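You operate a simulated robot arm through the tools that you are given. There is no shell and no other tool.

The job below is to be done with a simulated robot arm. You get a single attempt, and the scene is never put back.

TASK
Gauge both loose spacer blocks and seat each in its size's cell.
Fine: the one in the gauge first; the third block stays; nothing dropped, broken or left on.

The check looks at the end state, three seconds after you hand in, the way a careful person would. Anything else that was tipped, shoved, dropped, spilled or broken makes it a failure.

THE ROBOT
A 6-joint arm with a two-finger parallel gripper, fixed in place. Base frame: the origin is on the floor under the middle of its stand, x ahead of it, y to its left, z up. Readings come in cm, rad, newtons and seconds.
With the tool pointing down near the work surface it reaches from about 26 to 68 cm from the base axis. Its first joint turns from -1.152 to 1.152 rad. Payload 2.9 kg.
The tool frame sits at the grasp point between the pads (the TCP): z along the fingers, y along the line on which they close. The tips reach 3 cm beyond it. The gripper opens to 11 cm. The fingers are 2 cm wide and 1 cm thick; the gripper's body (4.8 by 11.2 cm) begins 5.5 cm behind the TCP.
Orientation is told as [roll, pitch, yaw] about the base's x, y, z axes, in that order, counted from this pose: with the fingers straight down and closing along the base's y, the tool's x points along the base's -x, its y along +y and its z along -z.

THE INTERFACE
- The arm moves only by the tool move_arm. Its argument "commands" is a list of rows, each an object of numbers (a shift or turn left out is 0, a gripper value left out holds the last): "x", "y", "z": the shift along the tool's x, y, z in cm; "wx", "wy", "wz": the turn, a rotation vector about the tool's x, y, z in rad. In form: [{"x": .., "y": .., "z": .., "wx": .., "wy": .., "wz": ..}, ...]. A call has 1 to 20 rows; each row is the pose to reach, as a shift and turn from the pose commanded when the call began, along the tool's axes at that moment. "claw" is the gripper command, from -1 (fully open) to 1 (shut), values between in proportion, set as the call begins (left out, the last holds). Rows are played at 5 a second. More than 5 cm and 0.15 rad between two rows, or a gripper value outside its range, and nothing of the call is played. A pose out of reach is approached as far as the arm can. The call stops where the force on the tool passes 40 N (or 10 N more than at its start, if that is more) or the arm is blocked; 0.2 s more then pass. Each finger travels about 10.8 cm/s and halts on what it meets, pressing with about 30 N; the grip force reading is that of the motor and also rises with nothing between the fingers. The clock runs only during rows and for 0.2 s after the last one: add rows that repeat a pose to give the fingers time. The reply holds the time, the measured pose of the TCP, the force on the tool along the base axes, the opening and the grip force, in the units named above and with some noise, with the torque about the TCP (base axes, N m) and any sound that the robot's microphone picked up.
- Cameras (640 x 400 px; columns grow to the right, rows downward): "scene" is fixed at [5.72, 41.6, 140.39]; the picture's right is [-0.92, -0.40, 0.00], its down [-0.15, 0.34, -0.93] and it looks along [0.37, -0.85, -0.38] (base axes); focal length 342 px, centre (320, 200). "wrist" rides on the gripper at [7.2, 1.7, -10.3] in the tool frame; the picture's right is [-0.23, 0.97, 0.00], its down [-0.76, -0.18, -0.62] and it looks along [-0.61, -0.14, 0.78] (tool axes); focal length 222 px, centre (320, 200).
- get_image(camera): a new picture of that camera. It takes no simulated time.
- pixel_to_xyz(camera, pixels): for up to 12 pixels [column, row] of the newest picture of that camera ("zoom" is the newest enlarged one), the place [x, y, z] in the base frame of the surface seen there, good to about 0.3 cm. It takes no simulated time.
- inspect(camera, box): a new picture of the part [left, top, right, bottom] of that camera's present view, enlarged. It takes no simulated time.
- job_done(): hands the job in; it is judged then, once.

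Open the gripper and draw the arm clear of the work before you hand the job in, unless the task says otherwise.

The tools are called after "Call:" as name(argument=value, ...) on one line, values as JSON. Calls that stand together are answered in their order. move_arm: Moves the arm, as the interface text tells. Its arguments: {"type":"object","properties":{"commands":{"type":"array","items":{"type":"object","properties":{"x":{"type":"number"},"y":{"type":"number"},"z":{"type":"number"},"wx":{"type":"number"},"wy":{"type":"number"},"wz":{"type":"number"}}}},"claw":{"type":"number"}},"required":["commands"]} The other tools are called the same way: get_image (camera) takes a picture; pixel_to_xyz (camera, pixels) gives the place of the surface under pixels of a picture; inspect (camera, box) takes an enlarged picture of a part of a camera's view; job_done () hands the job in.

At the start:

```text
clock: 0.0
tool_pos: [32.53, -16.12, 113.32]
ee_rot: [0.001, 0.0, -0.001]
contact_force: [0.3, -0.2, -0.9]
moment: [0.0, 0.03, -0.02]
finger_gap: 10.99
grip_force: 0.0
```

scene: 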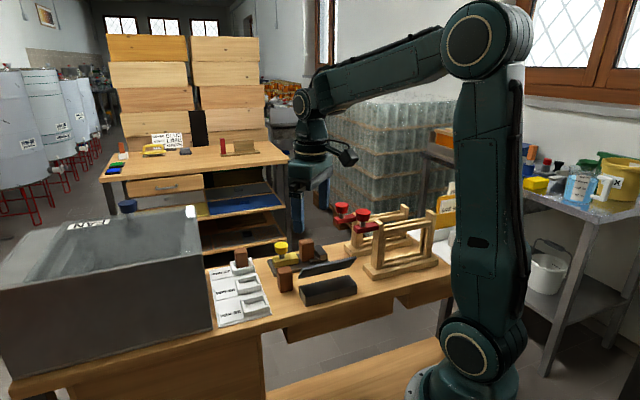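
wrist: 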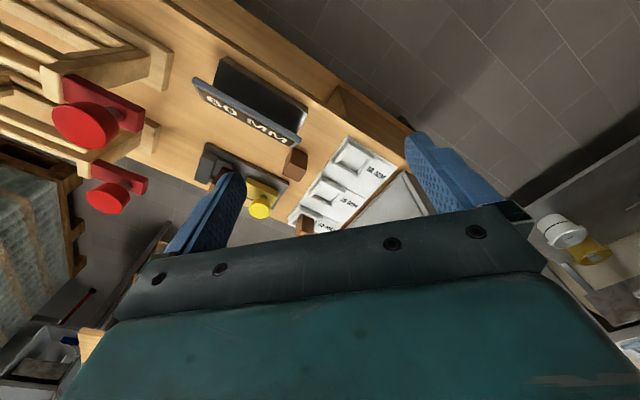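

The scene shows a bench with a three-cell tray (about 240,285), a gauge (about 300,255) and several blocks. I'll enlarge that area to see the details.

Call:
inspect(camera="scene", box=[195, 225, 365, 335])

Call:
inspect(camera="wrist", box=[180, 50, 420, 240])

```text
3.64 times, centred on (280, 280) of scene
```

zoom: 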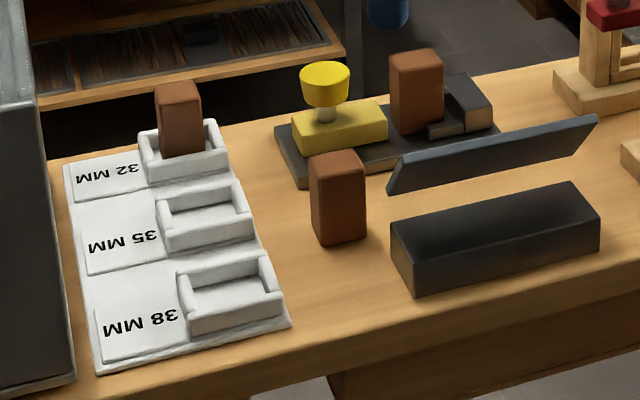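

```text
2.11 times, centred on (300, 145) of wrist
```

zoom: 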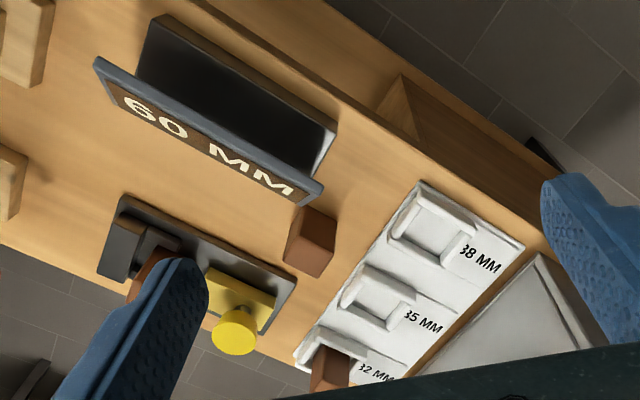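

The zoom shows a slide gauge with a yellow slider and a sign reading "60 MM", a block between the jaws, one block loose on the bench, and a third in the 32 cell. I'll measure the places of these in base coordinates.

Call:
inspect(camera="scene", box=[195, 225, 365, 335])

Call:
pixel_to_xyz(camera="scene", pixels=[[300, 243], [307, 240], [281, 246], [290, 252], [285, 270], [240, 253], [241, 268], [248, 284], [252, 303], [320, 265], [327, 285], [330, 320]])

Call:
pixel_to_xyz(camera="zoom", pixels=[[335, 155], [312, 165], [362, 162], [325, 240], [363, 236], [320, 180], [415, 55], [395, 62], [440, 60], [325, 75], [340, 130], [465, 90]])

```text
3.64 times, centred on (280, 280) of scene
```

zoom: 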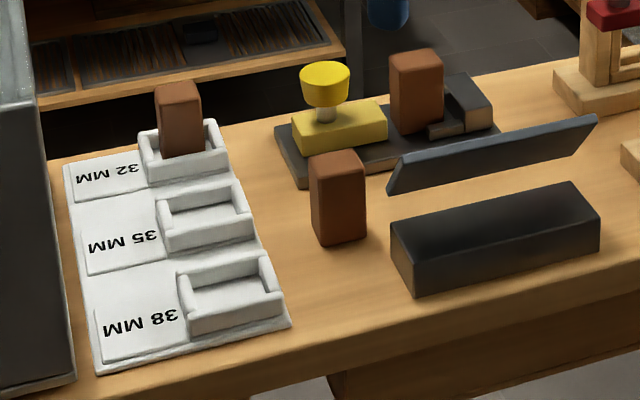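

```text
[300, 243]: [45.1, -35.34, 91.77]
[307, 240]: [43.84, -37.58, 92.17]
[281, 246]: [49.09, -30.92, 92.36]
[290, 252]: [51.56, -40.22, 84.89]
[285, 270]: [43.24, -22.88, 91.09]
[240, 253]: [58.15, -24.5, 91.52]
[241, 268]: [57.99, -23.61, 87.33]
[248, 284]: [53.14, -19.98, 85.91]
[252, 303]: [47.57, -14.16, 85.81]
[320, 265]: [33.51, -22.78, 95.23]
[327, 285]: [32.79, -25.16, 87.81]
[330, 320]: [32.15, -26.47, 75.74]
```

```text
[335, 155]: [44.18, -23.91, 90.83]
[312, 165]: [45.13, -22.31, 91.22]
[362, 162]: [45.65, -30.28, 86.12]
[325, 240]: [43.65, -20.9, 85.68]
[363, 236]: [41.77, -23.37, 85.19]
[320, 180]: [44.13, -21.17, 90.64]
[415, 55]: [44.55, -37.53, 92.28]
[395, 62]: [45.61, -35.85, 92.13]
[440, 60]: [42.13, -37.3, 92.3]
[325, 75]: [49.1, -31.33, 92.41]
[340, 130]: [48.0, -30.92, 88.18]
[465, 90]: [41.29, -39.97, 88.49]
```

The wrist view is partly hidden by a finger, so I want to move to a better vantage above the gauge. First I check the heights of the neighbouring fixtures (red knobs at 342,208 and 362,215; frames at 405,210) so nothing is touched.

Call:
pixel_to_xyz(camera="scene", pixels=[[342, 208], [362, 215], [405, 210], [430, 213], [340, 262], [350, 257], [355, 280], [310, 300], [190, 230], [150, 240], [210, 300], [128, 205]])

Call:
inspect(camera="scene", box=[320, 180, 460, 290])

```text
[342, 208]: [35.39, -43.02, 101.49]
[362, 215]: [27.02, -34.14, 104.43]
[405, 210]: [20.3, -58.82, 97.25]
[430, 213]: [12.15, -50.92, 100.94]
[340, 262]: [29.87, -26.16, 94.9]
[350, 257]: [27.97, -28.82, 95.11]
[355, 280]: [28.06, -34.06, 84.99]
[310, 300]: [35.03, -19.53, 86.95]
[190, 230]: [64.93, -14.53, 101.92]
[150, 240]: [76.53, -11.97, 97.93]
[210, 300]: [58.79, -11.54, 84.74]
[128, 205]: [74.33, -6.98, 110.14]
```

```text
3.64 times, centred on (390, 235) of scene
```

zoom: 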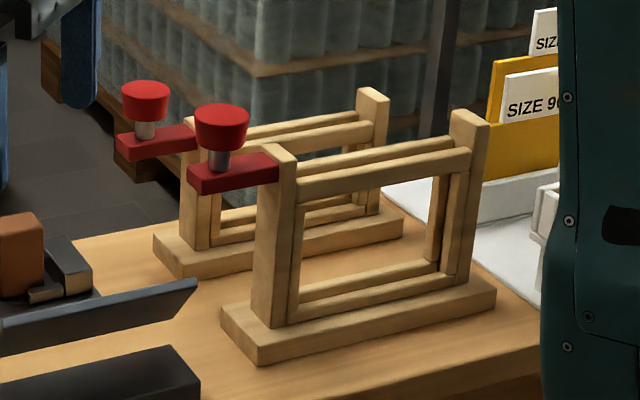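

The red knobs top out at about z=104.5, so staying at z=113 is safe. I move to about (45.5, -28) at the same height for an overhead view.

Call:
move_arm(commands=[{"x": -2.6, "y": -2.4}, {"x": -5.2, "y": -4.8}, {"x": -7.8, "y": -7.2}, {"x": -10.4, "y": -9.6}, {"x": -13, "y": -12}, {"x": -13, "y": -12}, {"x": -13, "y": -12}])

Call:
get_image(camera="wrist")

```text
clock: 1.6
tool_pos: [45.4, -28.19, 113.29]
ee_rot: [-0.001, 0.0, 0.0]
contact_force: [0.5, -0.7, -0.8]
moment: [0.01, 0.0, 0.01]
finger_gap: 10.99
grip_force: 0.0
```

```text
taken
```

wrist: 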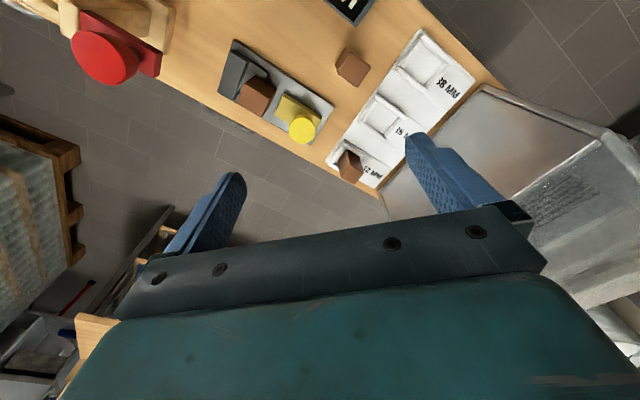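

Now the gauge (about 265,95), the loose block (350,65) and the tray (400,105) are all in clear view. I enlarge this part.

Call:
inspect(camera="wrist", box=[210, 20, 490, 195])

```text
2.29 times, centred on (350, 108) of wrist
```

zoom: 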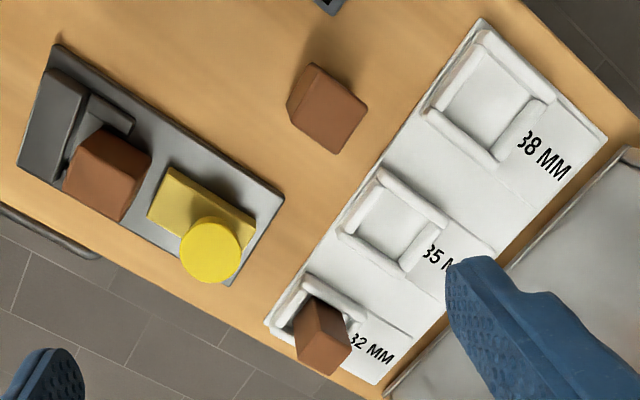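

I see the gauge plate axis running from the black fixed jaw (60,110) to the yellow slider (210,210) in the zoom. I measure points on blocks, slider and cells.

Call:
pixel_to_xyz(camera="zoom", pixels=[[57, 46], [284, 194], [18, 164], [228, 284], [172, 168], [253, 214], [148, 212], [210, 245], [104, 128], [151, 157], [118, 220], [67, 184]])

Call:
pixel_to_xyz(camera="zoom", pixels=[[313, 65], [367, 101], [335, 152], [292, 117], [330, 110], [482, 32], [555, 98], [495, 165], [422, 112], [488, 100], [525, 70], [450, 70]])

Call:
pixel_to_xyz(camera="zoom", pixels=[[380, 170], [448, 213], [405, 275], [340, 237], [395, 222], [412, 192], [362, 203], [310, 278], [368, 312], [325, 295], [320, 345], [480, 20]])

```text
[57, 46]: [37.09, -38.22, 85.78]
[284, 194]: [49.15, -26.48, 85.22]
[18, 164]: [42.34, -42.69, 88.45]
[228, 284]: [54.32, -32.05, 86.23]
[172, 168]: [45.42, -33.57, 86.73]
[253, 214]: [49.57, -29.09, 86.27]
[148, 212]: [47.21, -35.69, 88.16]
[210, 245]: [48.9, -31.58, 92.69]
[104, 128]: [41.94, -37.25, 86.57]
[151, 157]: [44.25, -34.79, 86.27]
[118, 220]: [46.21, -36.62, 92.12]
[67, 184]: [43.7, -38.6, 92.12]
```

```text
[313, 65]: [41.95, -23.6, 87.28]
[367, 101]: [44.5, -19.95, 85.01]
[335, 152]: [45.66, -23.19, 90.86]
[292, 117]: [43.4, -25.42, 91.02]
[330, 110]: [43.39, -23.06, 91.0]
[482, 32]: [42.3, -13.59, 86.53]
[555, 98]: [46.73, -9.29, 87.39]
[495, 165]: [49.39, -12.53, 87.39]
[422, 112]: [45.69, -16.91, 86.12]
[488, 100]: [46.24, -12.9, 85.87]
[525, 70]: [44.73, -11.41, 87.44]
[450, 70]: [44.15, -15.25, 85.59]
```

```text
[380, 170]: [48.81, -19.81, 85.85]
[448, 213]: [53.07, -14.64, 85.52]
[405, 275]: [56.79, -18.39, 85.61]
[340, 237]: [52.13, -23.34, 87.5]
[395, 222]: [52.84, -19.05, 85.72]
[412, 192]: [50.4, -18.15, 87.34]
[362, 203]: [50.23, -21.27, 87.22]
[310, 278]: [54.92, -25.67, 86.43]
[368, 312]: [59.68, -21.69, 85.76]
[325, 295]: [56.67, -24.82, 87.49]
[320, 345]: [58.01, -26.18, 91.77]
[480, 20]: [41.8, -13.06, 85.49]
```

The bench axes are turned about 44° from the base: the gauge axis u≈(0.716,0.697), and the tray runs perpendicular to it. I turn the tool by +0.77 rad to align with them and go lower behind the gauge for a close view, keeping the tips at z≈96.

Call:
move_arm(commands=[{"x": -0.7, "y": -0.9, "z": 2.4, "wz": -0.129}, {"x": -1.4, "y": -1.8, "z": 4.8, "wz": -0.257}, {"x": -2.1, "y": -2.65, "z": 7.2, "wz": -0.386}, {"x": -2.8, "y": -3.5, "z": 9.6, "wz": -0.515}, {"x": -3.5, "y": -4.4, "z": 12, "wz": -0.643}, {"x": -4.25, "y": -5.3, "z": 14.3, "wz": -0.772}, {"x": -4.25, "y": -5.3, "z": 14.3, "wz": -0.772}, {"x": -4.25, "y": -5.3, "z": 14.3, "wz": -0.772}])

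Call:
get_image(camera="wrist")

```text
clock: 3.4
tool_pos: [49.76, -33.47, 98.87]
ee_rot: [0.0, 0.0, 0.773]
contact_force: [0.6, 0.0, 0.4]
moment: [-0.02, -0.01, 0.03]
finger_gap: 11.01
grip_force: 0.0
```

```text
taken
```

wrist: 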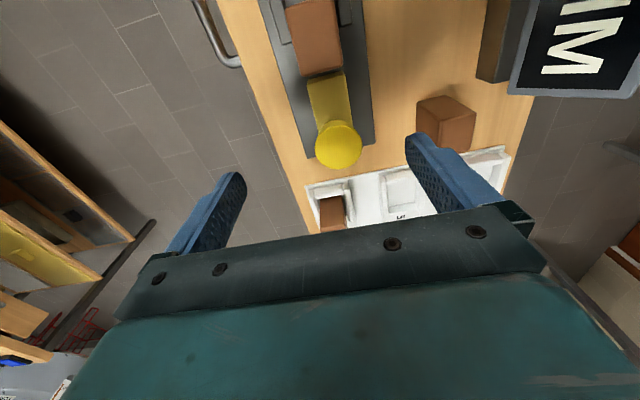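

The gauge with its block (315,35), yellow slider (330,110) and the sign at the upper right are visible. I enlarge the gauge area.

Call:
inspect(camera="wrist", box=[230, 0, 430, 125])

```text
3.20 times, centred on (330, 62) of wrist
```

zoom: 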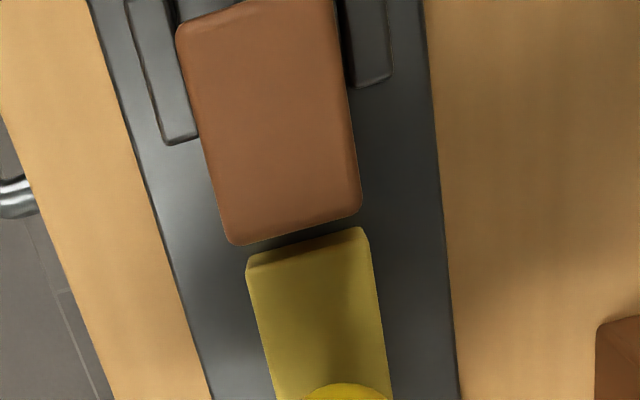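

The block's jaw end is cut off at the top, so I back up 6 cm along -u and rise 5 cm (well above the red knobs) for a full view.

Call:
move_arm(commands=[{"x": 0, "y": 0, "z": -2.5}, {"x": 2, "y": 0, "z": -5}, {"x": 4, "y": 0, "z": -5}, {"x": 6, "y": 0, "z": -5}, {"x": 6, "y": 0, "z": -5}, {"x": 6, "y": 0, "z": -5}])

Call:
inspect(camera="wrist", box=[200, 0, 440, 150])

Call:
get_image(camera="wrist")

```text
clock: 4.8
tool_pos: [45.57, -37.58, 104.01]
ee_rot: [0.001, 0.0, 0.772]
contact_force: [0.1, -0.4, -0.1]
moment: [-0.03, -0.01, -0.01]
finger_gap: 11.0
grip_force: 0.1
```

```text
2.67 times, centred on (320, 75) of wrist
```

zoom: 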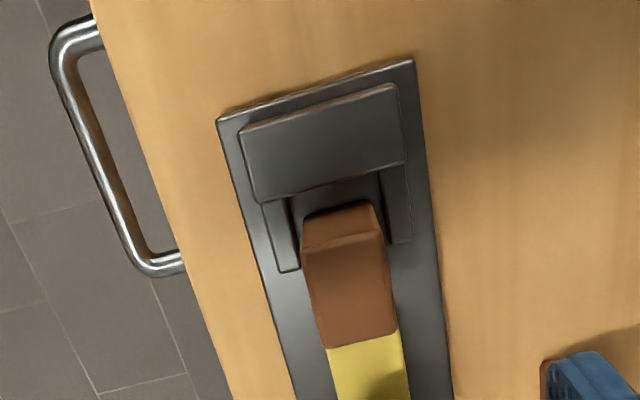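

```text
taken
```

wrist: 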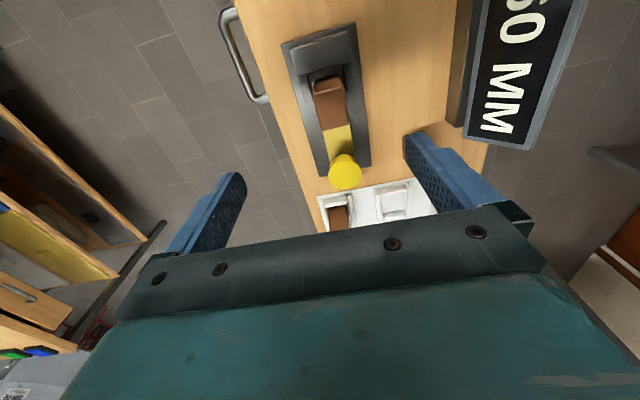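

The full gauge is visible: a fixed jaw with two low side rails, the block in between about 1 cm off the jaw, then the yellow slider. I measure these points.

Call:
pixel_to_xyz(camera="zoom", pixels=[[216, 120], [413, 60], [255, 200], [404, 160], [285, 255], [402, 225], [312, 244], [380, 232], [327, 345], [395, 328], [262, 290], [435, 290]])

Call:
pixel_to_xyz(camera="wrist", pixels=[[345, 172], [338, 135], [352, 135], [330, 165], [455, 5], [470, 130], [530, 148], [590, 5], [510, 60], [412, 80], [340, 40], [345, 160]])

```text
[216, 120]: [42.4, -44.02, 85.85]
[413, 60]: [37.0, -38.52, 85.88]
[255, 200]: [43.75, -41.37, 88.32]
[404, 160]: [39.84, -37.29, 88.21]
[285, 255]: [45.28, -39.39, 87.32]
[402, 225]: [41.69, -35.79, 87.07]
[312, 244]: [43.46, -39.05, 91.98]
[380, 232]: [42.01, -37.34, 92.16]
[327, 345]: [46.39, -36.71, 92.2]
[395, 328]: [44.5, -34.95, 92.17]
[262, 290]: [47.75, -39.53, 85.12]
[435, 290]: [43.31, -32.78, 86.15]
```

```text
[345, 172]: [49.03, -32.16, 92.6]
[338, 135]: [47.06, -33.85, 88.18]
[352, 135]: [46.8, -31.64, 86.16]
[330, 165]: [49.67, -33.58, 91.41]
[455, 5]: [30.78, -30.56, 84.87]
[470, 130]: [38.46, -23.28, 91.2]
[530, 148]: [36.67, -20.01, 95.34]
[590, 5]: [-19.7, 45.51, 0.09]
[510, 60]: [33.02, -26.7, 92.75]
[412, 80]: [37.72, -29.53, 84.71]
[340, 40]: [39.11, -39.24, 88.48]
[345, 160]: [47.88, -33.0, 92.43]
```

The block top corners give about 3.6 cm along u by 2.5 cm along v by 6.2 cm tall, and the jaw face is at u≈2.75. Next I move over the tray for a close look at the 35 and 38 cells.

Call:
move_arm(commands=[{"x": -3, "y": 1.6, "z": 0}, {"x": -6, "y": 3.3, "z": 0}, {"x": -9, "y": 5, "z": 0}, {"x": -12, "y": 6.7, "z": 0}, {"x": -15, "y": 8.4, "z": 2}, {"x": -18, "y": 10, "z": 4}, {"x": -20.5, "y": 11.5, "z": 5}, {"x": -20.5, "y": 11.5, "z": 5}, {"x": -20.5, "y": 11.5, "z": 5}])

Call:
get_image(camera="wrist")

Call:
inspect(camera="wrist", box=[190, 0, 510, 200])

```text
clock: 6.8
tool_pos: [52.28, -15.12, 99.03]
ee_rot: [0.0, 0.001, 0.771]
contact_force: [0.2, -0.1, -0.4]
moment: [-0.06, -0.01, 0.04]
finger_gap: 11.01
grip_force: 0.1
```

```text
taken
```

wrist: 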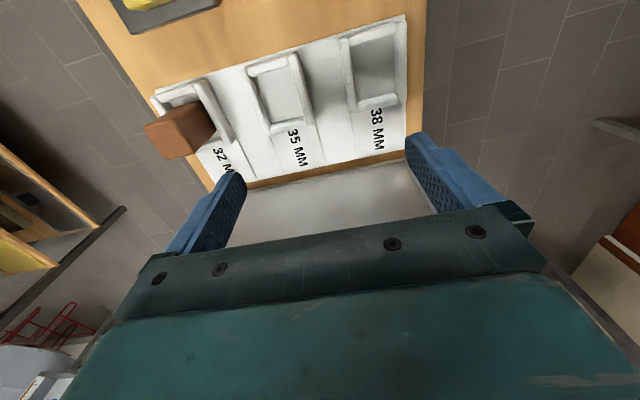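

```text
2.00 times, centred on (350, 100) of wrist
```

zoom: 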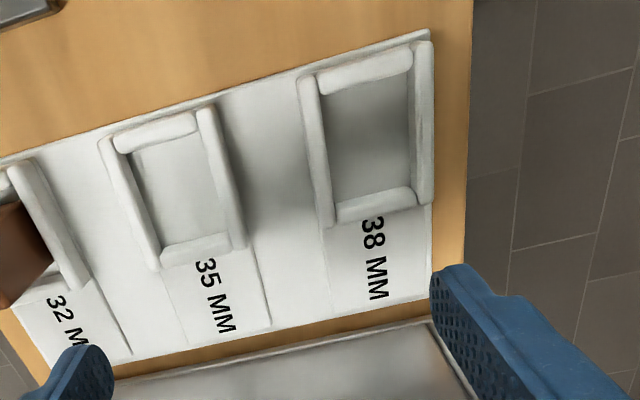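

Each cell is a four-walled pocket, long along u like the gauge, so no re-orientation of blocks is needed. I measure the inner corners of the 35 and 38 pockets and their wall tops.

Call:
pixel_to_xyz(camera="zoom", pixels=[[322, 96], [405, 75], [410, 190], [337, 205], [366, 140], [306, 80], [424, 45], [428, 200], [330, 222], [318, 150], [420, 125], [365, 70]])

Call:
pixel_to_xyz(camera="zoom", pixels=[[130, 155], [202, 135], [226, 232], [162, 245], [180, 190], [105, 142], [208, 110], [240, 245], [153, 265], [130, 200], [222, 180], [155, 130]])

```text
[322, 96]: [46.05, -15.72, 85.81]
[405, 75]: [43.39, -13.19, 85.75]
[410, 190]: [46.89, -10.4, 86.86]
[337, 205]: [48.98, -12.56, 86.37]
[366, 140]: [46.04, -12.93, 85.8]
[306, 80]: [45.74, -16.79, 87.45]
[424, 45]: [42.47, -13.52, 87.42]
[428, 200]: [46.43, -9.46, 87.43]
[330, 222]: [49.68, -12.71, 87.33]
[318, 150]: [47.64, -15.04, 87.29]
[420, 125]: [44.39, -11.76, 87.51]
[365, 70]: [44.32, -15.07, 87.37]
```

```text
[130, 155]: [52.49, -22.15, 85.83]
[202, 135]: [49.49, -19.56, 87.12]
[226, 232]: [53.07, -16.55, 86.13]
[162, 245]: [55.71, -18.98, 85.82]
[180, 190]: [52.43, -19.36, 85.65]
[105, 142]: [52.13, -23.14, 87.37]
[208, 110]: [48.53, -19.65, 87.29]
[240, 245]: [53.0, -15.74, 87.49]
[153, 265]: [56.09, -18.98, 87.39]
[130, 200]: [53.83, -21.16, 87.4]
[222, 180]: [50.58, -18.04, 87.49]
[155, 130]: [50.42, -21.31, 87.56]
```

The pockets centre near (46.1,-13.1) for 38 and (52.4,-19.4) for 35. I take more points along the tray plate's edges and label borders to pin down its exact angle.

Call:
pixel_to_xyz(camera="zoom", pixels=[[20, 155], [85, 134], [160, 111], [250, 83], [300, 68], [140, 354], [200, 339], [260, 325], [320, 313], [380, 301], [425, 291], [80, 367]])

Call:
pixel_to_xyz(camera="zoom", pixels=[[432, 60], [432, 120], [432, 180], [432, 240], [313, 110], [325, 180], [115, 160], [135, 215], [417, 90], [422, 165], [215, 145], [233, 215]])

```text
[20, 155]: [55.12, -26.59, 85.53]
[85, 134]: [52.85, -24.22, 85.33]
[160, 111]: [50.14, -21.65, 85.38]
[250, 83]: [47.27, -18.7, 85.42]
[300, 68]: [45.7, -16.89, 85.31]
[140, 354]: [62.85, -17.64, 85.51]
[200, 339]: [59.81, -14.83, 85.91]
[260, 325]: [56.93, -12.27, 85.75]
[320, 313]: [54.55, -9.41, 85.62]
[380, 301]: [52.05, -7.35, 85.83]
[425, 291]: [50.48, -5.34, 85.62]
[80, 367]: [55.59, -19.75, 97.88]
```

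```text
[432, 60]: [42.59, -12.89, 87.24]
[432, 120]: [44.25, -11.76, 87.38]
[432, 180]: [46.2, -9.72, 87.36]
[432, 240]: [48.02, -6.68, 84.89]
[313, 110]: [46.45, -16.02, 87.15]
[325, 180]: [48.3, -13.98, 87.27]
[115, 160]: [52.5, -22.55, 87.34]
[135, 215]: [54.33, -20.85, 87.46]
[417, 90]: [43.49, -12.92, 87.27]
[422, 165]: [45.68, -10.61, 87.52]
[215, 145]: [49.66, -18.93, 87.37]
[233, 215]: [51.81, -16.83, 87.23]
```

Both pockets line up in v at about 41.7 (38) and 50.6 (35) with u≈23.8, at an angle of ≈44.5°. Next I go over the yellow knob at about (48.97,-31.87), staying at z=99, to check alignment before descending.

Call:
move_arm(commands=[{"x": 2.8, "y": -1.9}, {"x": 5.6, "y": -3.9}, {"x": 8.4, "y": -5.8}, {"x": 11.2, "y": -7.8}, {"x": 14.05, "y": -9.7}, {"x": 14.05, "y": -9.7}, {"x": 14.05, "y": -9.7}])

Call:
get_image(camera="wrist")

Call:
get_image(camera="scene")

```text
clock: 8.4
tool_pos: [48.8, -31.83, 98.91]
ee_rot: [-0.001, -0.001, 0.772]
contact_force: [0.1, -0.5, 0.2]
moment: [-0.01, -0.02, 0.03]
finger_gap: 10.97
grip_force: 0.0
```

```text
taken
```

wrist: 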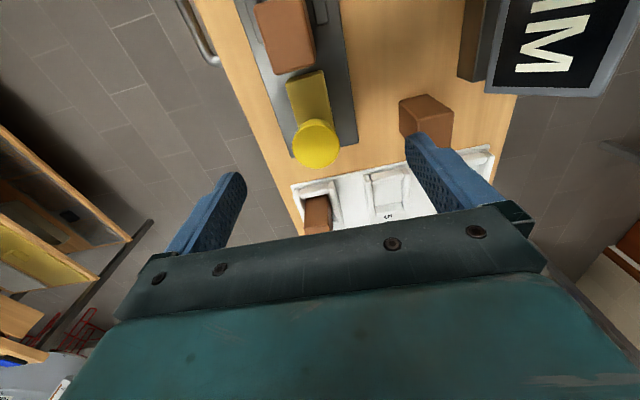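

```text
taken
```

scene: 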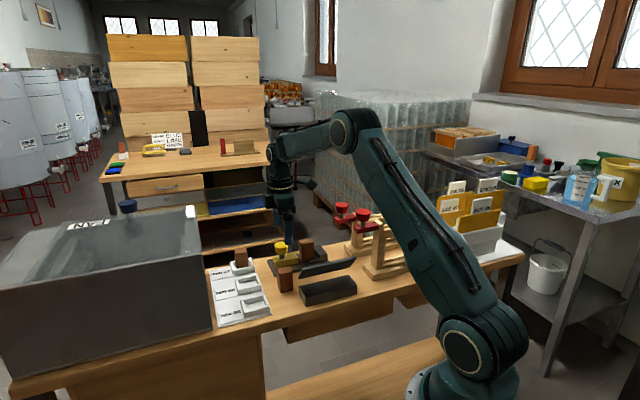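

The knob's top is centred near (316,143) whereas the spot under the TCP projects to about (320,142), so it's about 3 mm off in v. I enlarge to refine.

Call:
inspect(camera="wrist", box=[240, 60, 400, 190])

Call:
inspect(camera="scene", box=[240, 180, 340, 290])

```text
3.08 times, centred on (320, 125) of wrist
```

zoom: 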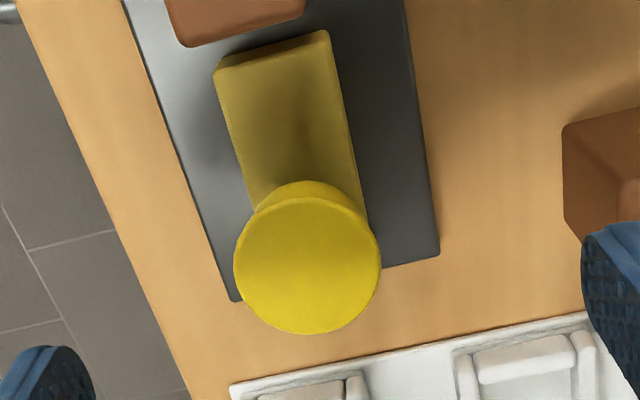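

```text
3.64 times, centred on (290, 235) of scene
```

zoom: 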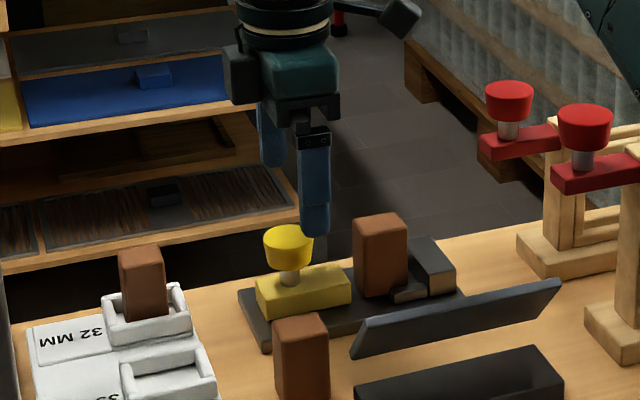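

The knob centre comes out about 0.15 cm further in +u and 0.34 cm in +v, at (49.1,-32.0), with its cap roughly z 90.3–92.6. I correct and descend to TCP z≈91.8, with the tips staying above the slider body (88.2).

Call:
move_arm(commands=[{"x": -0.15, "y": -0.34, "z": 0}, {"x": -0.15, "y": -0.34, "z": 2}, {"x": -0.15, "y": -0.34, "z": 4}, {"x": -0.15, "y": -0.34, "z": 5.5}, {"x": -0.15, "y": -0.34, "z": 6.6}, {"x": -0.15, "y": -0.34, "z": 7.1}, {"x": -0.15, "y": -0.34, "z": 7.1}])

Call:
get_image(camera="wrist")

Call:
inspect(camera="scene", box=[240, 200, 340, 290])

```text
clock: 10.0
tool_pos: [49.25, -32.01, 91.86]
ee_rot: [-0.001, -0.001, 0.771]
contact_force: [0.0, 0.2, -0.3]
moment: [-0.04, 0.0, 0.0]
finger_gap: 10.99
grip_force: 0.2
```

```text
taken
```

wrist: 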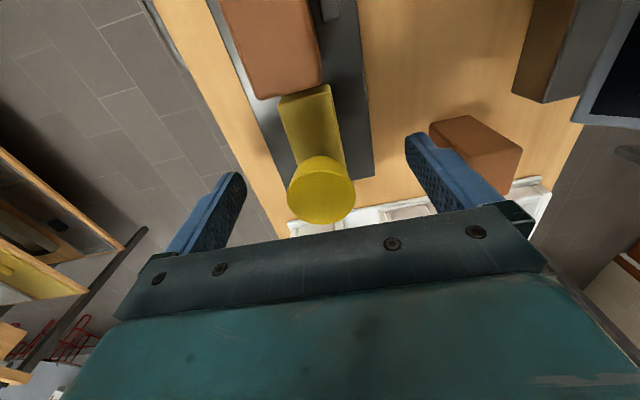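

```text
4.44 times, centred on (290, 245) of scene
```

zoom: 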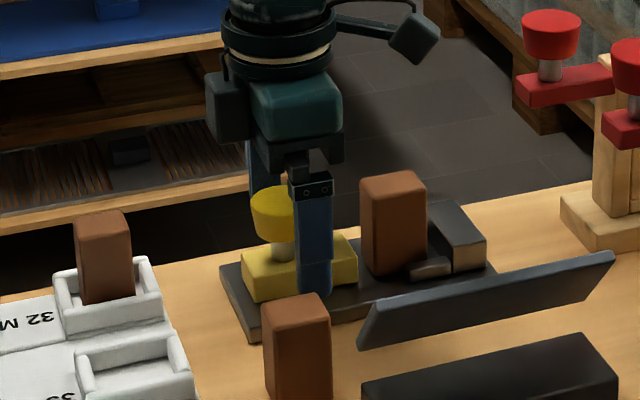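

The knob is centred between the fingers at (321,190) and the tips clear the slider. I close the gripper on the knob.

Call:
move_arm(commands=[{"x": 0}, {"x": 0}, {"x": 0}, {"x": 0}, {"x": 0}], claw=1)

Call:
get_image(camera="wrist")

```text
clock: 11.2
tool_pos: [49.19, -32.05, 91.8]
ee_rot: [0.0, 0.001, 0.771]
contact_force: [2.2, -2.2, -1.8]
moment: [0.03, 0.0, 0.09]
finger_gap: 3.82
grip_force: 44.7
```

```text
taken
```

wrist: 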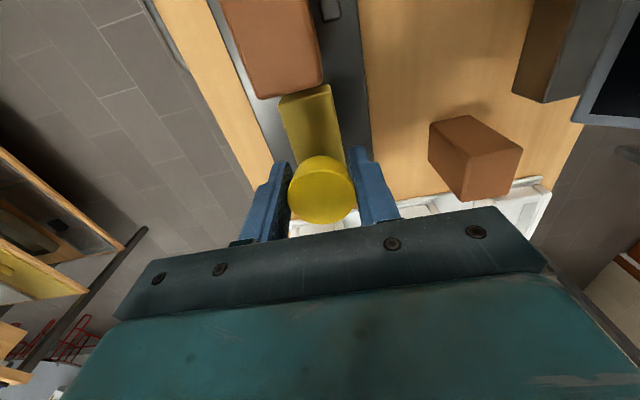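

The knob is held (gap 3.82 cm). I draw the slider toward the jaw (tool +x = -u), 1.8 cm in small steps at first, watching the force.

Call:
move_arm(commands=[{"x": 0.3}, {"x": 0.6}, {"x": 0.9}, {"x": 1.2}, {"x": 1.5}, {"x": 1.8}, {"x": 1.8}, {"x": 1.8}])

Call:
get_image(camera="wrist")

Call:
inspect(camera="scene", box=[240, 200, 340, 290])

```text
clock: 13.0
tool_pos: [47.95, -33.48, 91.94]
ee_rot: [0.001, 0.0, 0.771]
contact_force: [11.3, -11.5, -12.2]
moment: [0.07, 0.07, 0.02]
finger_gap: 3.79
grip_force: 45.2
```

```text
taken
```

wrist: 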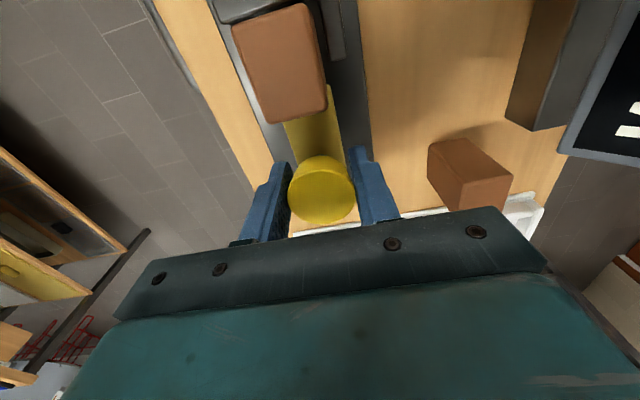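

```text
4.44 times, centred on (290, 245) of scene
```

zoom: 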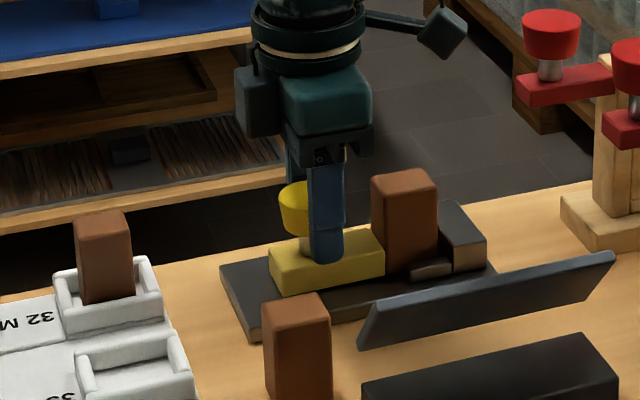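

Force on the tool rose to ~16 N sideways (+v) and 12 N down while the slide force along u is near zero; the gauge itself hasn't moved in the scene picture. I relieve the side load by shifting 0.15 cm toward +v and 0.1 cm down, and read the force.

Call:
move_arm(commands=[{"y": -0.08, "z": 0.05}, {"y": -0.15, "z": 0.1}, {"y": -0.15, "z": 0.1}, {"y": -0.15, "z": 0.1}])

Call:
inspect(camera="wrist", box=[200, 0, 440, 150])

```text
clock: 14.0
tool_pos: [47.99, -33.33, 91.85]
ee_rot: [0.002, 0.0, 0.773]
contact_force: [-5.9, 6.6, 13.5]
moment: [0.04, 0.27, -0.01]
finger_gap: 3.8
grip_force: 44.7
```

```text
2.67 times, centred on (320, 75) of wrist
```

zoom: 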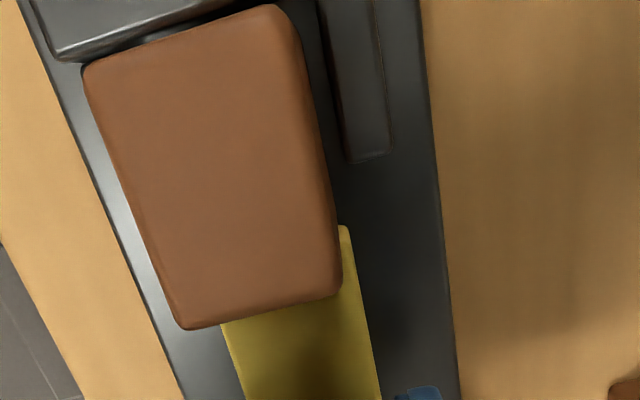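

The arm is stiff (about 170 N/cm sideways, 250 N/cm vertically), so I split the difference to null the load and then continue toward the jaw in 0.05 cm steps until the clamp force appears.

Call:
move_arm(commands=[{"y": 0.04, "z": -0.05}, {"x": 0.05, "y": 0.04, "z": -0.05}, {"x": 0.1, "y": 0.038, "z": -0.048}, {"x": 0.15, "y": 0.036, "z": -0.046}, {"x": 0.2, "y": 0.034, "z": -0.045}, {"x": 0.25, "y": 0.032, "z": -0.044}, {"x": 0.3, "y": 0.03, "z": -0.042}, {"x": 0.3, "y": 0.03, "z": -0.042}])

Call:
inspect(camera="wrist", box=[200, 0, 440, 150])

```text
clock: 15.8
tool_pos: [47.85, -33.68, 91.86]
ee_rot: [-0.001, -0.001, 0.774]
contact_force: [-5.2, 4.8, 18.0]
moment: [0.04, -0.13, 0.25]
finger_gap: 3.81
grip_force: 45.1
```

```text
2.67 times, centred on (320, 75) of wrist
```

zoom: 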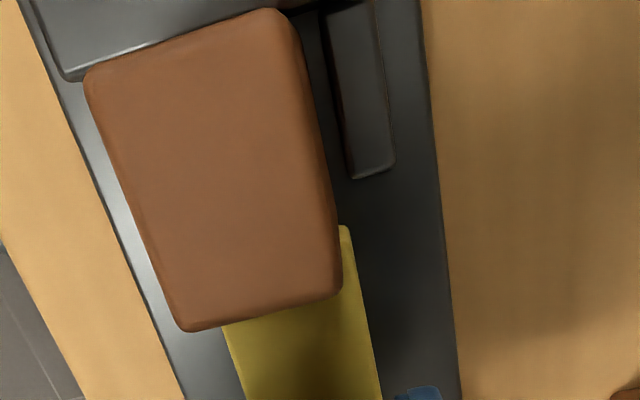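

No clamp force along u yet (≈0 N); a slight vertical load of 18 N remains, so I lift 0.07 cm and continue in 0.05 cm steps.

Call:
move_arm(commands=[{"y": 0.03, "z": -0.06}, {"x": 0.05, "y": 0.03, "z": -0.06}, {"x": 0.1, "y": 0.03, "z": -0.06}, {"x": 0.15, "y": 0.03, "z": -0.06}, {"x": 0.2, "y": 0.03, "z": -0.06}, {"x": 0.2, "y": 0.03, "z": -0.06}])

Call:
inspect(camera="wrist", box=[200, 0, 440, 150])

```text
clock: 17.2
tool_pos: [47.72, -33.64, 91.88]
ee_rot: [-0.002, 0.0, 0.771]
contact_force: [9.3, -6.3, 9.7]
moment: [0.01, -0.11, -0.05]
finger_gap: 3.81
grip_force: 44.8
```

```text
2.67 times, centred on (320, 75) of wrist
```

zoom: 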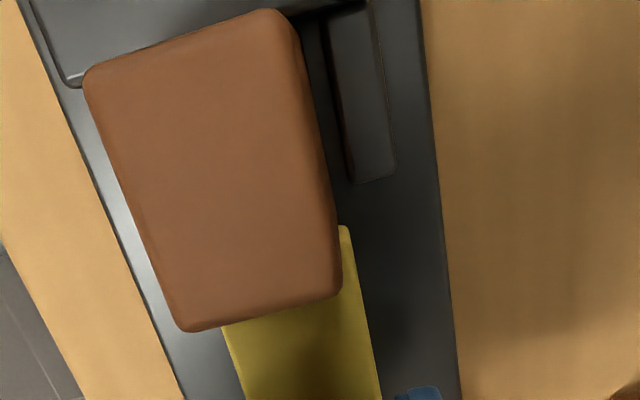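

The along-slide force is beginning to show (~2 N) at 2.3 cm of travel. I continue with 0.05 cm steps, trimming side load.

Call:
move_arm(commands=[{"y": -0.03, "z": -0.03}, {"x": 0.05, "y": -0.04, "z": -0.03}, {"x": 0.1, "y": -0.04, "z": -0.03}, {"x": 0.15, "y": -0.04, "z": -0.03}, {"x": 0.2, "y": -0.04, "z": -0.03}, {"x": 0.2, "y": -0.04, "z": -0.03}])

Call:
inspect(camera="wrist", box=[200, 0, 440, 150])

```text
clock: 18.6
tool_pos: [47.69, -33.64, 91.97]
ee_rot: [-0.001, -0.002, 0.777]
contact_force: [25.2, 9.2, 3.3]
moment: [-0.02, 0.08, -0.06]
finger_gap: 3.81
grip_force: 44.9
```

```text
2.67 times, centred on (320, 75) of wrist
```

zoom: 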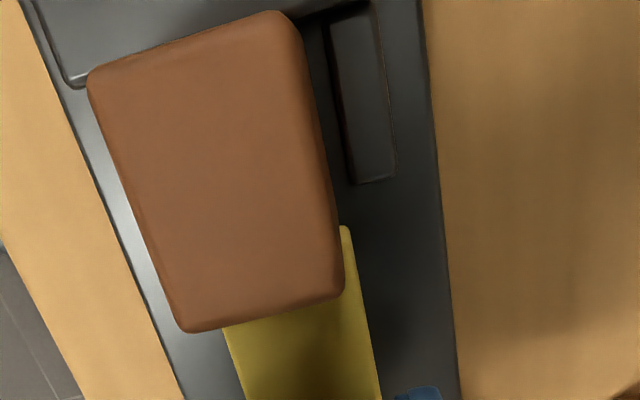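

Clamped: about 24 N now acts along u, so the block is squared against the jaw. I ease the load, open the gripper moderately (to ~6.6 cm) and rise to look at the display.

Call:
move_arm(commands=[{"x": -0.05, "y": 0, "z": 0}, {"x": -0.09, "y": -0.03, "z": 0}, {"x": -0.09, "y": -0.03, "z": 0}])

Call:
move_arm(commands=[{"x": 0}, {"x": 0}, {"x": 0}], claw=-0.2)

```text
clock: 19.4
tool_pos: [47.69, -33.73, 91.91]
ee_rot: [0.002, 0.0, 0.776]
contact_force: [20.1, 9.1, 0.5]
moment: [0.03, 0.01, 0.32]
finger_gap: 3.82
grip_force: 45.7
```

```text
clock: 20.2
tool_pos: [47.46, -33.76, 91.94]
ee_rot: [0.001, 0.0, 0.773]
contact_force: [0.3, -0.5, 0.4]
moment: [0.02, -0.01, 0.02]
finger_gap: 6.61
grip_force: 0.0
```

Released cleanly with zero force. I rise straight up 14 cm and shift toward the display to read it.

Call:
move_arm(commands=[{"z": -1.5}, {"z": -4.5}, {"z": -8}, {"z": -11.5}, {"z": -14}, {"x": 1.1, "y": 2.9, "z": -14}, {"x": 2.2, "y": 5.8, "z": -14}, {"x": 3.3, "y": 8.6, "z": -14}, {"x": 3.3, "y": 8.6, "z": -14}, {"x": 3.3, "y": 8.6, "z": -14}])

Call:
get_image(camera="wrist")

```text
clock: 22.4
tool_pos: [39.34, -30.14, 105.96]
ee_rot: [-0.001, -0.001, 0.772]
contact_force: [-0.3, -0.8, -0.4]
moment: [0.0, -0.02, 0.0]
finger_gap: 6.61
grip_force: 0.1
```

```text
taken
```

wrist: 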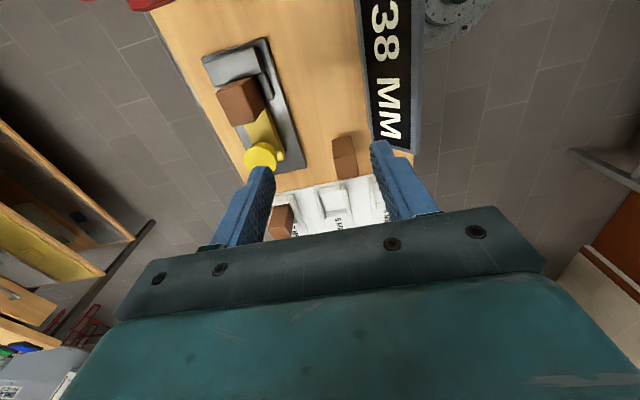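

The display now reads "38 MM" (385,70). I enlarge it to be sure.

Call:
inspect(camera="wrist", box=[340, 0, 440, 150])

Call:
inspect(camera="wrist", box=[190, 20, 350, 180])

```text
2.67 times, centred on (390, 75) of wrist
```

zoom: 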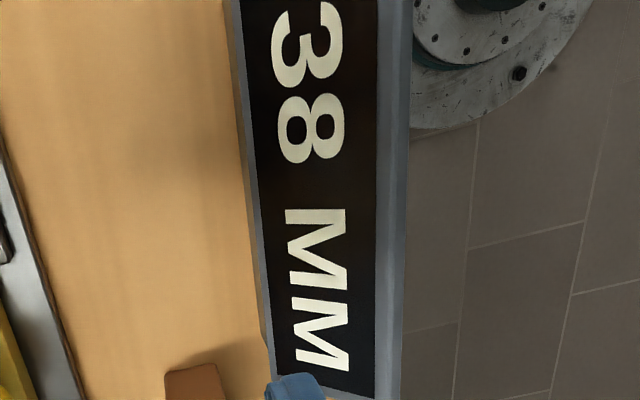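

```text
2.50 times, centred on (270, 100) of wrist
```

zoom: 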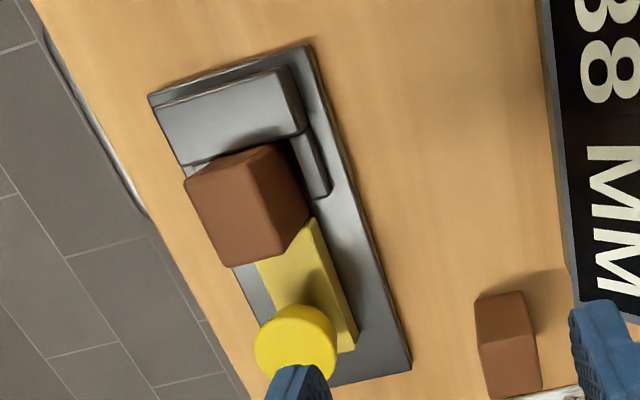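

It clearly reads 38 MM, so the first block belongs in the 38 cell. I go back down to the knob along the same path to open the slider again.

Call:
move_arm(commands=[{"x": -1.1, "y": -2.9, "z": 0}, {"x": -2.2, "y": -5.8, "z": 0}, {"x": -3.3, "y": -8.6, "z": 0}, {"x": -3.3, "y": -8.6, "z": 3}, {"x": -3.3, "y": -8.6, "z": 6}, {"x": -3.3, "y": -8.6, "z": 9}, {"x": -3.3, "y": -8.6, "z": 11.5}, {"x": -3.3, "y": -8.6, "z": 13}, {"x": -3.3, "y": -8.6, "z": 14}, {"x": -3.3, "y": -8.6, "z": 14}])

Call:
get_image(camera="wrist")

```text
clock: 24.6
tool_pos: [47.64, -33.71, 91.65]
ee_rot: [0.001, 0.0, 0.772]
contact_force: [0.0, 0.8, -0.1]
moment: [-0.01, -0.03, 0.03]
finger_gap: 6.6
grip_force: 0.1
```

```text
taken
```

wrist: 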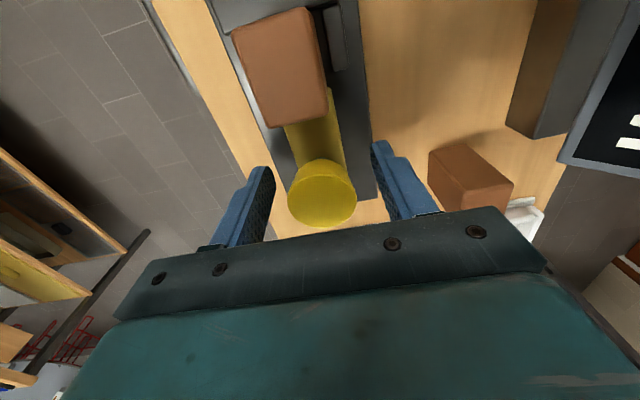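

The knob sits between the fingers at (321,192). I close on it and then draw it back in +u by about 2.3 cm.

Call:
move_arm(commands=[{"x": 0}, {"x": 0}, {"x": 0}, {"x": 0}], claw=1)

Call:
move_arm(commands=[{"x": -0.25}, {"x": -0.5, "y": 0.02}, {"x": -0.75, "y": 0.03}, {"x": -1.0, "y": 0.04}, {"x": -1.25, "y": 0.05}, {"x": -1.25, "y": 0.05}])

```text
clock: 25.6
tool_pos: [47.72, -33.73, 91.72]
ee_rot: [-0.001, 0.001, 0.771]
contact_force: [-1.0, 0.2, -2.5]
moment: [0.01, -0.01, 0.09]
finger_gap: 3.78
grip_force: 45.1
```

```text
clock: 27.0
tool_pos: [48.33, -32.94, 91.75]
ee_rot: [0.005, 0.002, 0.772]
contact_force: [3.4, -3.5, -30.3]
moment: [-0.16, 0.14, -0.1]
finger_gap: 3.8
grip_force: 44.9
```

There's a 30 N downward pull on the tool, meaning I'm lifting on the knob slightly; I lower by 0.1 cm to relieve it before continuing.

Call:
move_arm(commands=[{"z": 0.06}, {"z": 0.1}, {"z": 0.1}])

Call:
inspect(camera="scene", box=[240, 200, 340, 290])

```text
clock: 27.8
tool_pos: [48.48, -32.97, 91.73]
ee_rot: [0.003, 0.001, 0.773]
contact_force: [-1.2, 1.8, -20.9]
moment: [-0.1, 0.37, 0.01]
finger_gap: 3.79
grip_force: 44.7
```

```text
4.44 times, centred on (290, 245) of scene
```

zoom: 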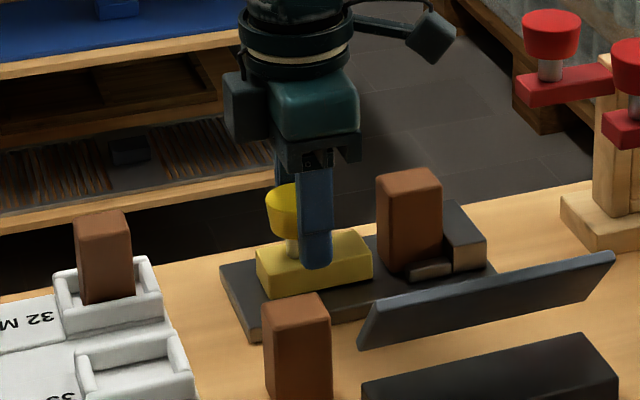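

The slider is 1.25 cm open and the block stayed on the jaw; the gauge hasn't moved. I relieve a bit more and open another 0.95 cm.

Call:
move_arm(commands=[{"z": 0.08}, {"x": -0.25, "z": 0.1}, {"x": -0.5, "z": 0.1}, {"x": -0.75, "z": 0.1}, {"x": -0.95, "z": 0.1}, {"x": -0.95, "z": 0.1}])

```text
clock: 29.2
tool_pos: [49.15, -32.23, 91.72]
ee_rot: [0.0, -0.001, 0.771]
contact_force: [-3.9, 4.2, -14.0]
moment: [-0.08, 0.01, 0.19]
finger_gap: 3.77
grip_force: 44.5
```

The slider is back near its open stop. I release the knob and rise straight up.

Call:
move_arm(commands=[{"z": 0.05}, {"z": 0.05}, {"z": 0.05}], claw=-0.2)

Call:
move_arm(commands=[{"z": -1.5}, {"z": -4}, {"z": -7}, {"z": -10}, {"z": -13}, {"z": -14}, {"z": -14}])

Call:
get_image(camera="wrist")

Call:
get_image(camera="scene")

```text
clock: 30.0
tool_pos: [49.12, -32.29, 91.81]
ee_rot: [-0.001, 0.001, 0.771]
contact_force: [-0.3, 0.2, 0.3]
moment: [0.0, 0.01, 0.0]
finger_gap: 6.61
grip_force: 0.0
```

```text
clock: 31.6
tool_pos: [48.98, -32.17, 105.65]
ee_rot: [0.0, -0.001, 0.772]
contact_force: [-0.2, 0.4, -0.1]
moment: [-0.01, -0.01, 0.0]
finger_gap: 6.63
grip_force: 0.0
```

```text
taken
```

wrist: 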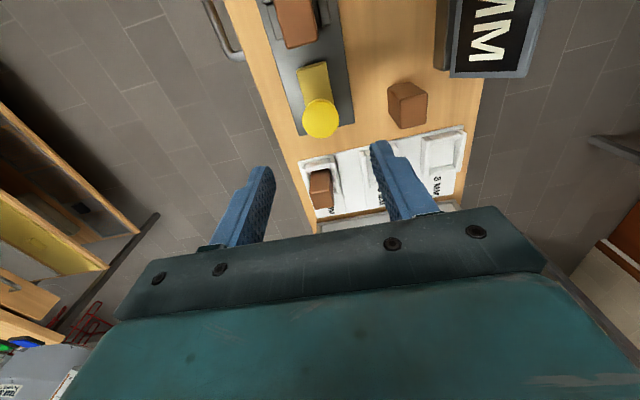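

```text
taken
```

scene: 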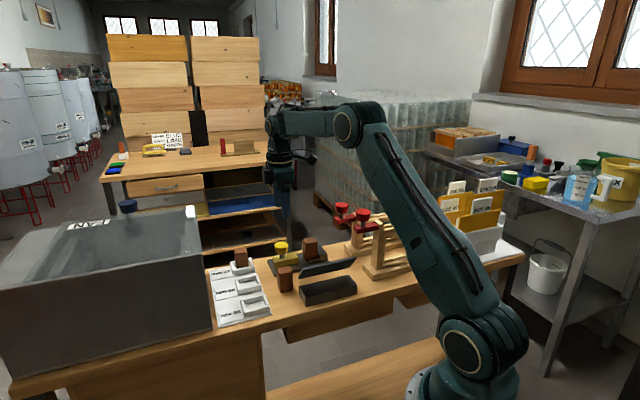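

The slider is open and the block stands at the jaw. To keep the camera bracket away from the red knobs when picking, I turn the tool 180° (wz positive) in place at this height.

Call:
move_arm(commands=[{"wz": 0.14}, {"wz": 0.28}, {"wz": 0.42}, {"wz": 0.56}, {"wz": 0.7}, {"wz": 0.84}, {"wz": 0.98}, {"wz": 1.12}, {"wz": 1.26}, {"wz": 1.4}, {"wz": 1.54}, {"wz": 1.5708}, {"wz": 1.5708}])

```text
clock: 34.4
tool_pos: [49.2, -32.38, 105.65]
ee_rot: [0.0, 0.0, -0.799]
contact_force: [-0.3, 0.0, 0.8]
moment: [0.0, -0.01, 0.02]
finger_gap: 6.61
grip_force: 0.0
```

The first quarter turn went fine (yaw -0.80). I make the second quarter turn.

Call:
move_arm(commands=[{"wz": 0.14}, {"wz": 0.28}, {"wz": 0.42}, {"wz": 0.56}, {"wz": 0.7}, {"wz": 0.84}, {"wz": 0.98}, {"wz": 1.12}, {"wz": 1.26}, {"wz": 1.4}, {"wz": 1.54}, {"wz": 1.5708}, {"wz": 1.5708}])

Call:
get_image(camera="wrist")

```text
clock: 37.2
tool_pos: [49.07, -32.11, 105.71]
ee_rot: [-0.001, 0.001, -2.37]
contact_force: [-0.2, -1.0, -0.1]
moment: [-0.01, -0.02, -0.05]
finger_gap: 6.62
grip_force: 0.0
```

```text
taken
```

wrist: 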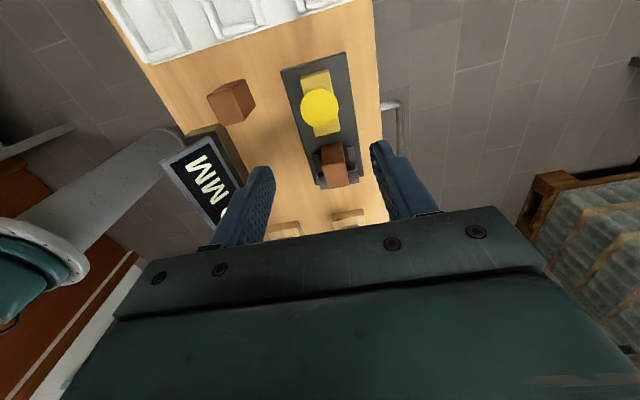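

The turned view works; block at (335,165), slider at (322,100). I move 8 cm in -u to be above the block, and lower to z≈101 to check alignment.

Call:
move_arm(commands=[{"x": -2.7}, {"x": -5.4}, {"x": -8.1}, {"x": -8.1, "z": 2.5}, {"x": -8.1, "z": 4.5}, {"x": -8.1, "z": 4.5}, {"x": -8.1, "z": 4.5}])

Call:
get_image(camera="wrist")

Call:
inspect(camera="scene", box=[250, 150, 390, 270])

```text
clock: 38.8
tool_pos: [43.36, -38.02, 101.07]
ee_rot: [0.001, 0.0, -2.37]
contact_force: [0.0, 0.1, -1.1]
moment: [-0.03, 0.01, -0.03]
finger_gap: 6.55
grip_force: 0.1
```

```text
taken
```

wrist: 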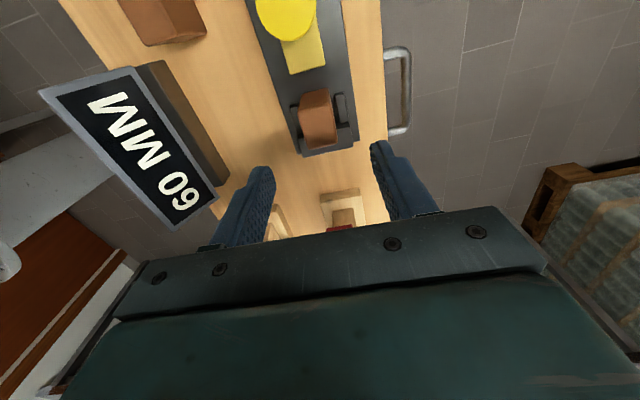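

```text
3.33 times, centred on (320, 210) of scene
```

zoom: 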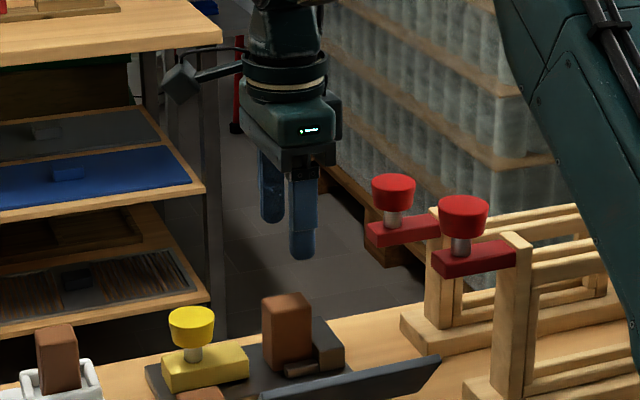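

The sign reads 60 MM again (slider open), and the block is between the fingers. I enlarge the block region to fine-tune the grasp centre.

Call:
inspect(camera="wrist", box=[260, 60, 380, 180])

Call:
pixel_to_xyz(camera="wrist", pixels=[[307, 112], [335, 105], [306, 146], [335, 140], [320, 128], [318, 95], [300, 8], [296, 120], [342, 118], [320, 150]])

```text
3.33 times, centred on (320, 120) of wrist
```

zoom: 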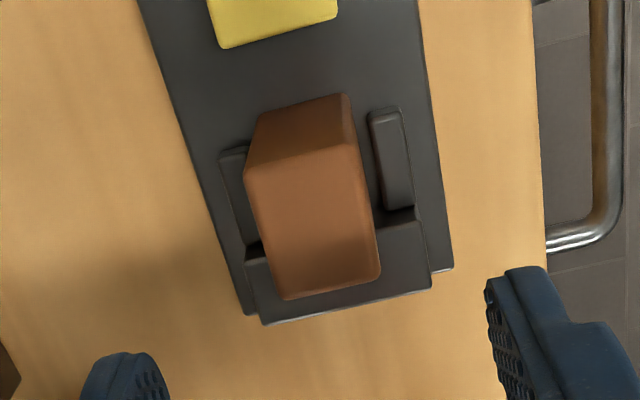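

```text
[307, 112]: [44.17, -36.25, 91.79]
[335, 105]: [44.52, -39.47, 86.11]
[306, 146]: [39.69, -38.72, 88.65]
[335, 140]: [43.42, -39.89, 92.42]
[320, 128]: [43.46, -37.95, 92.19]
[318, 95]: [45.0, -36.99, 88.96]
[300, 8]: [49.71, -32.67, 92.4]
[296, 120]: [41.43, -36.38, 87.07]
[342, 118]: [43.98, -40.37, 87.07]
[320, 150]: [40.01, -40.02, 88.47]
```

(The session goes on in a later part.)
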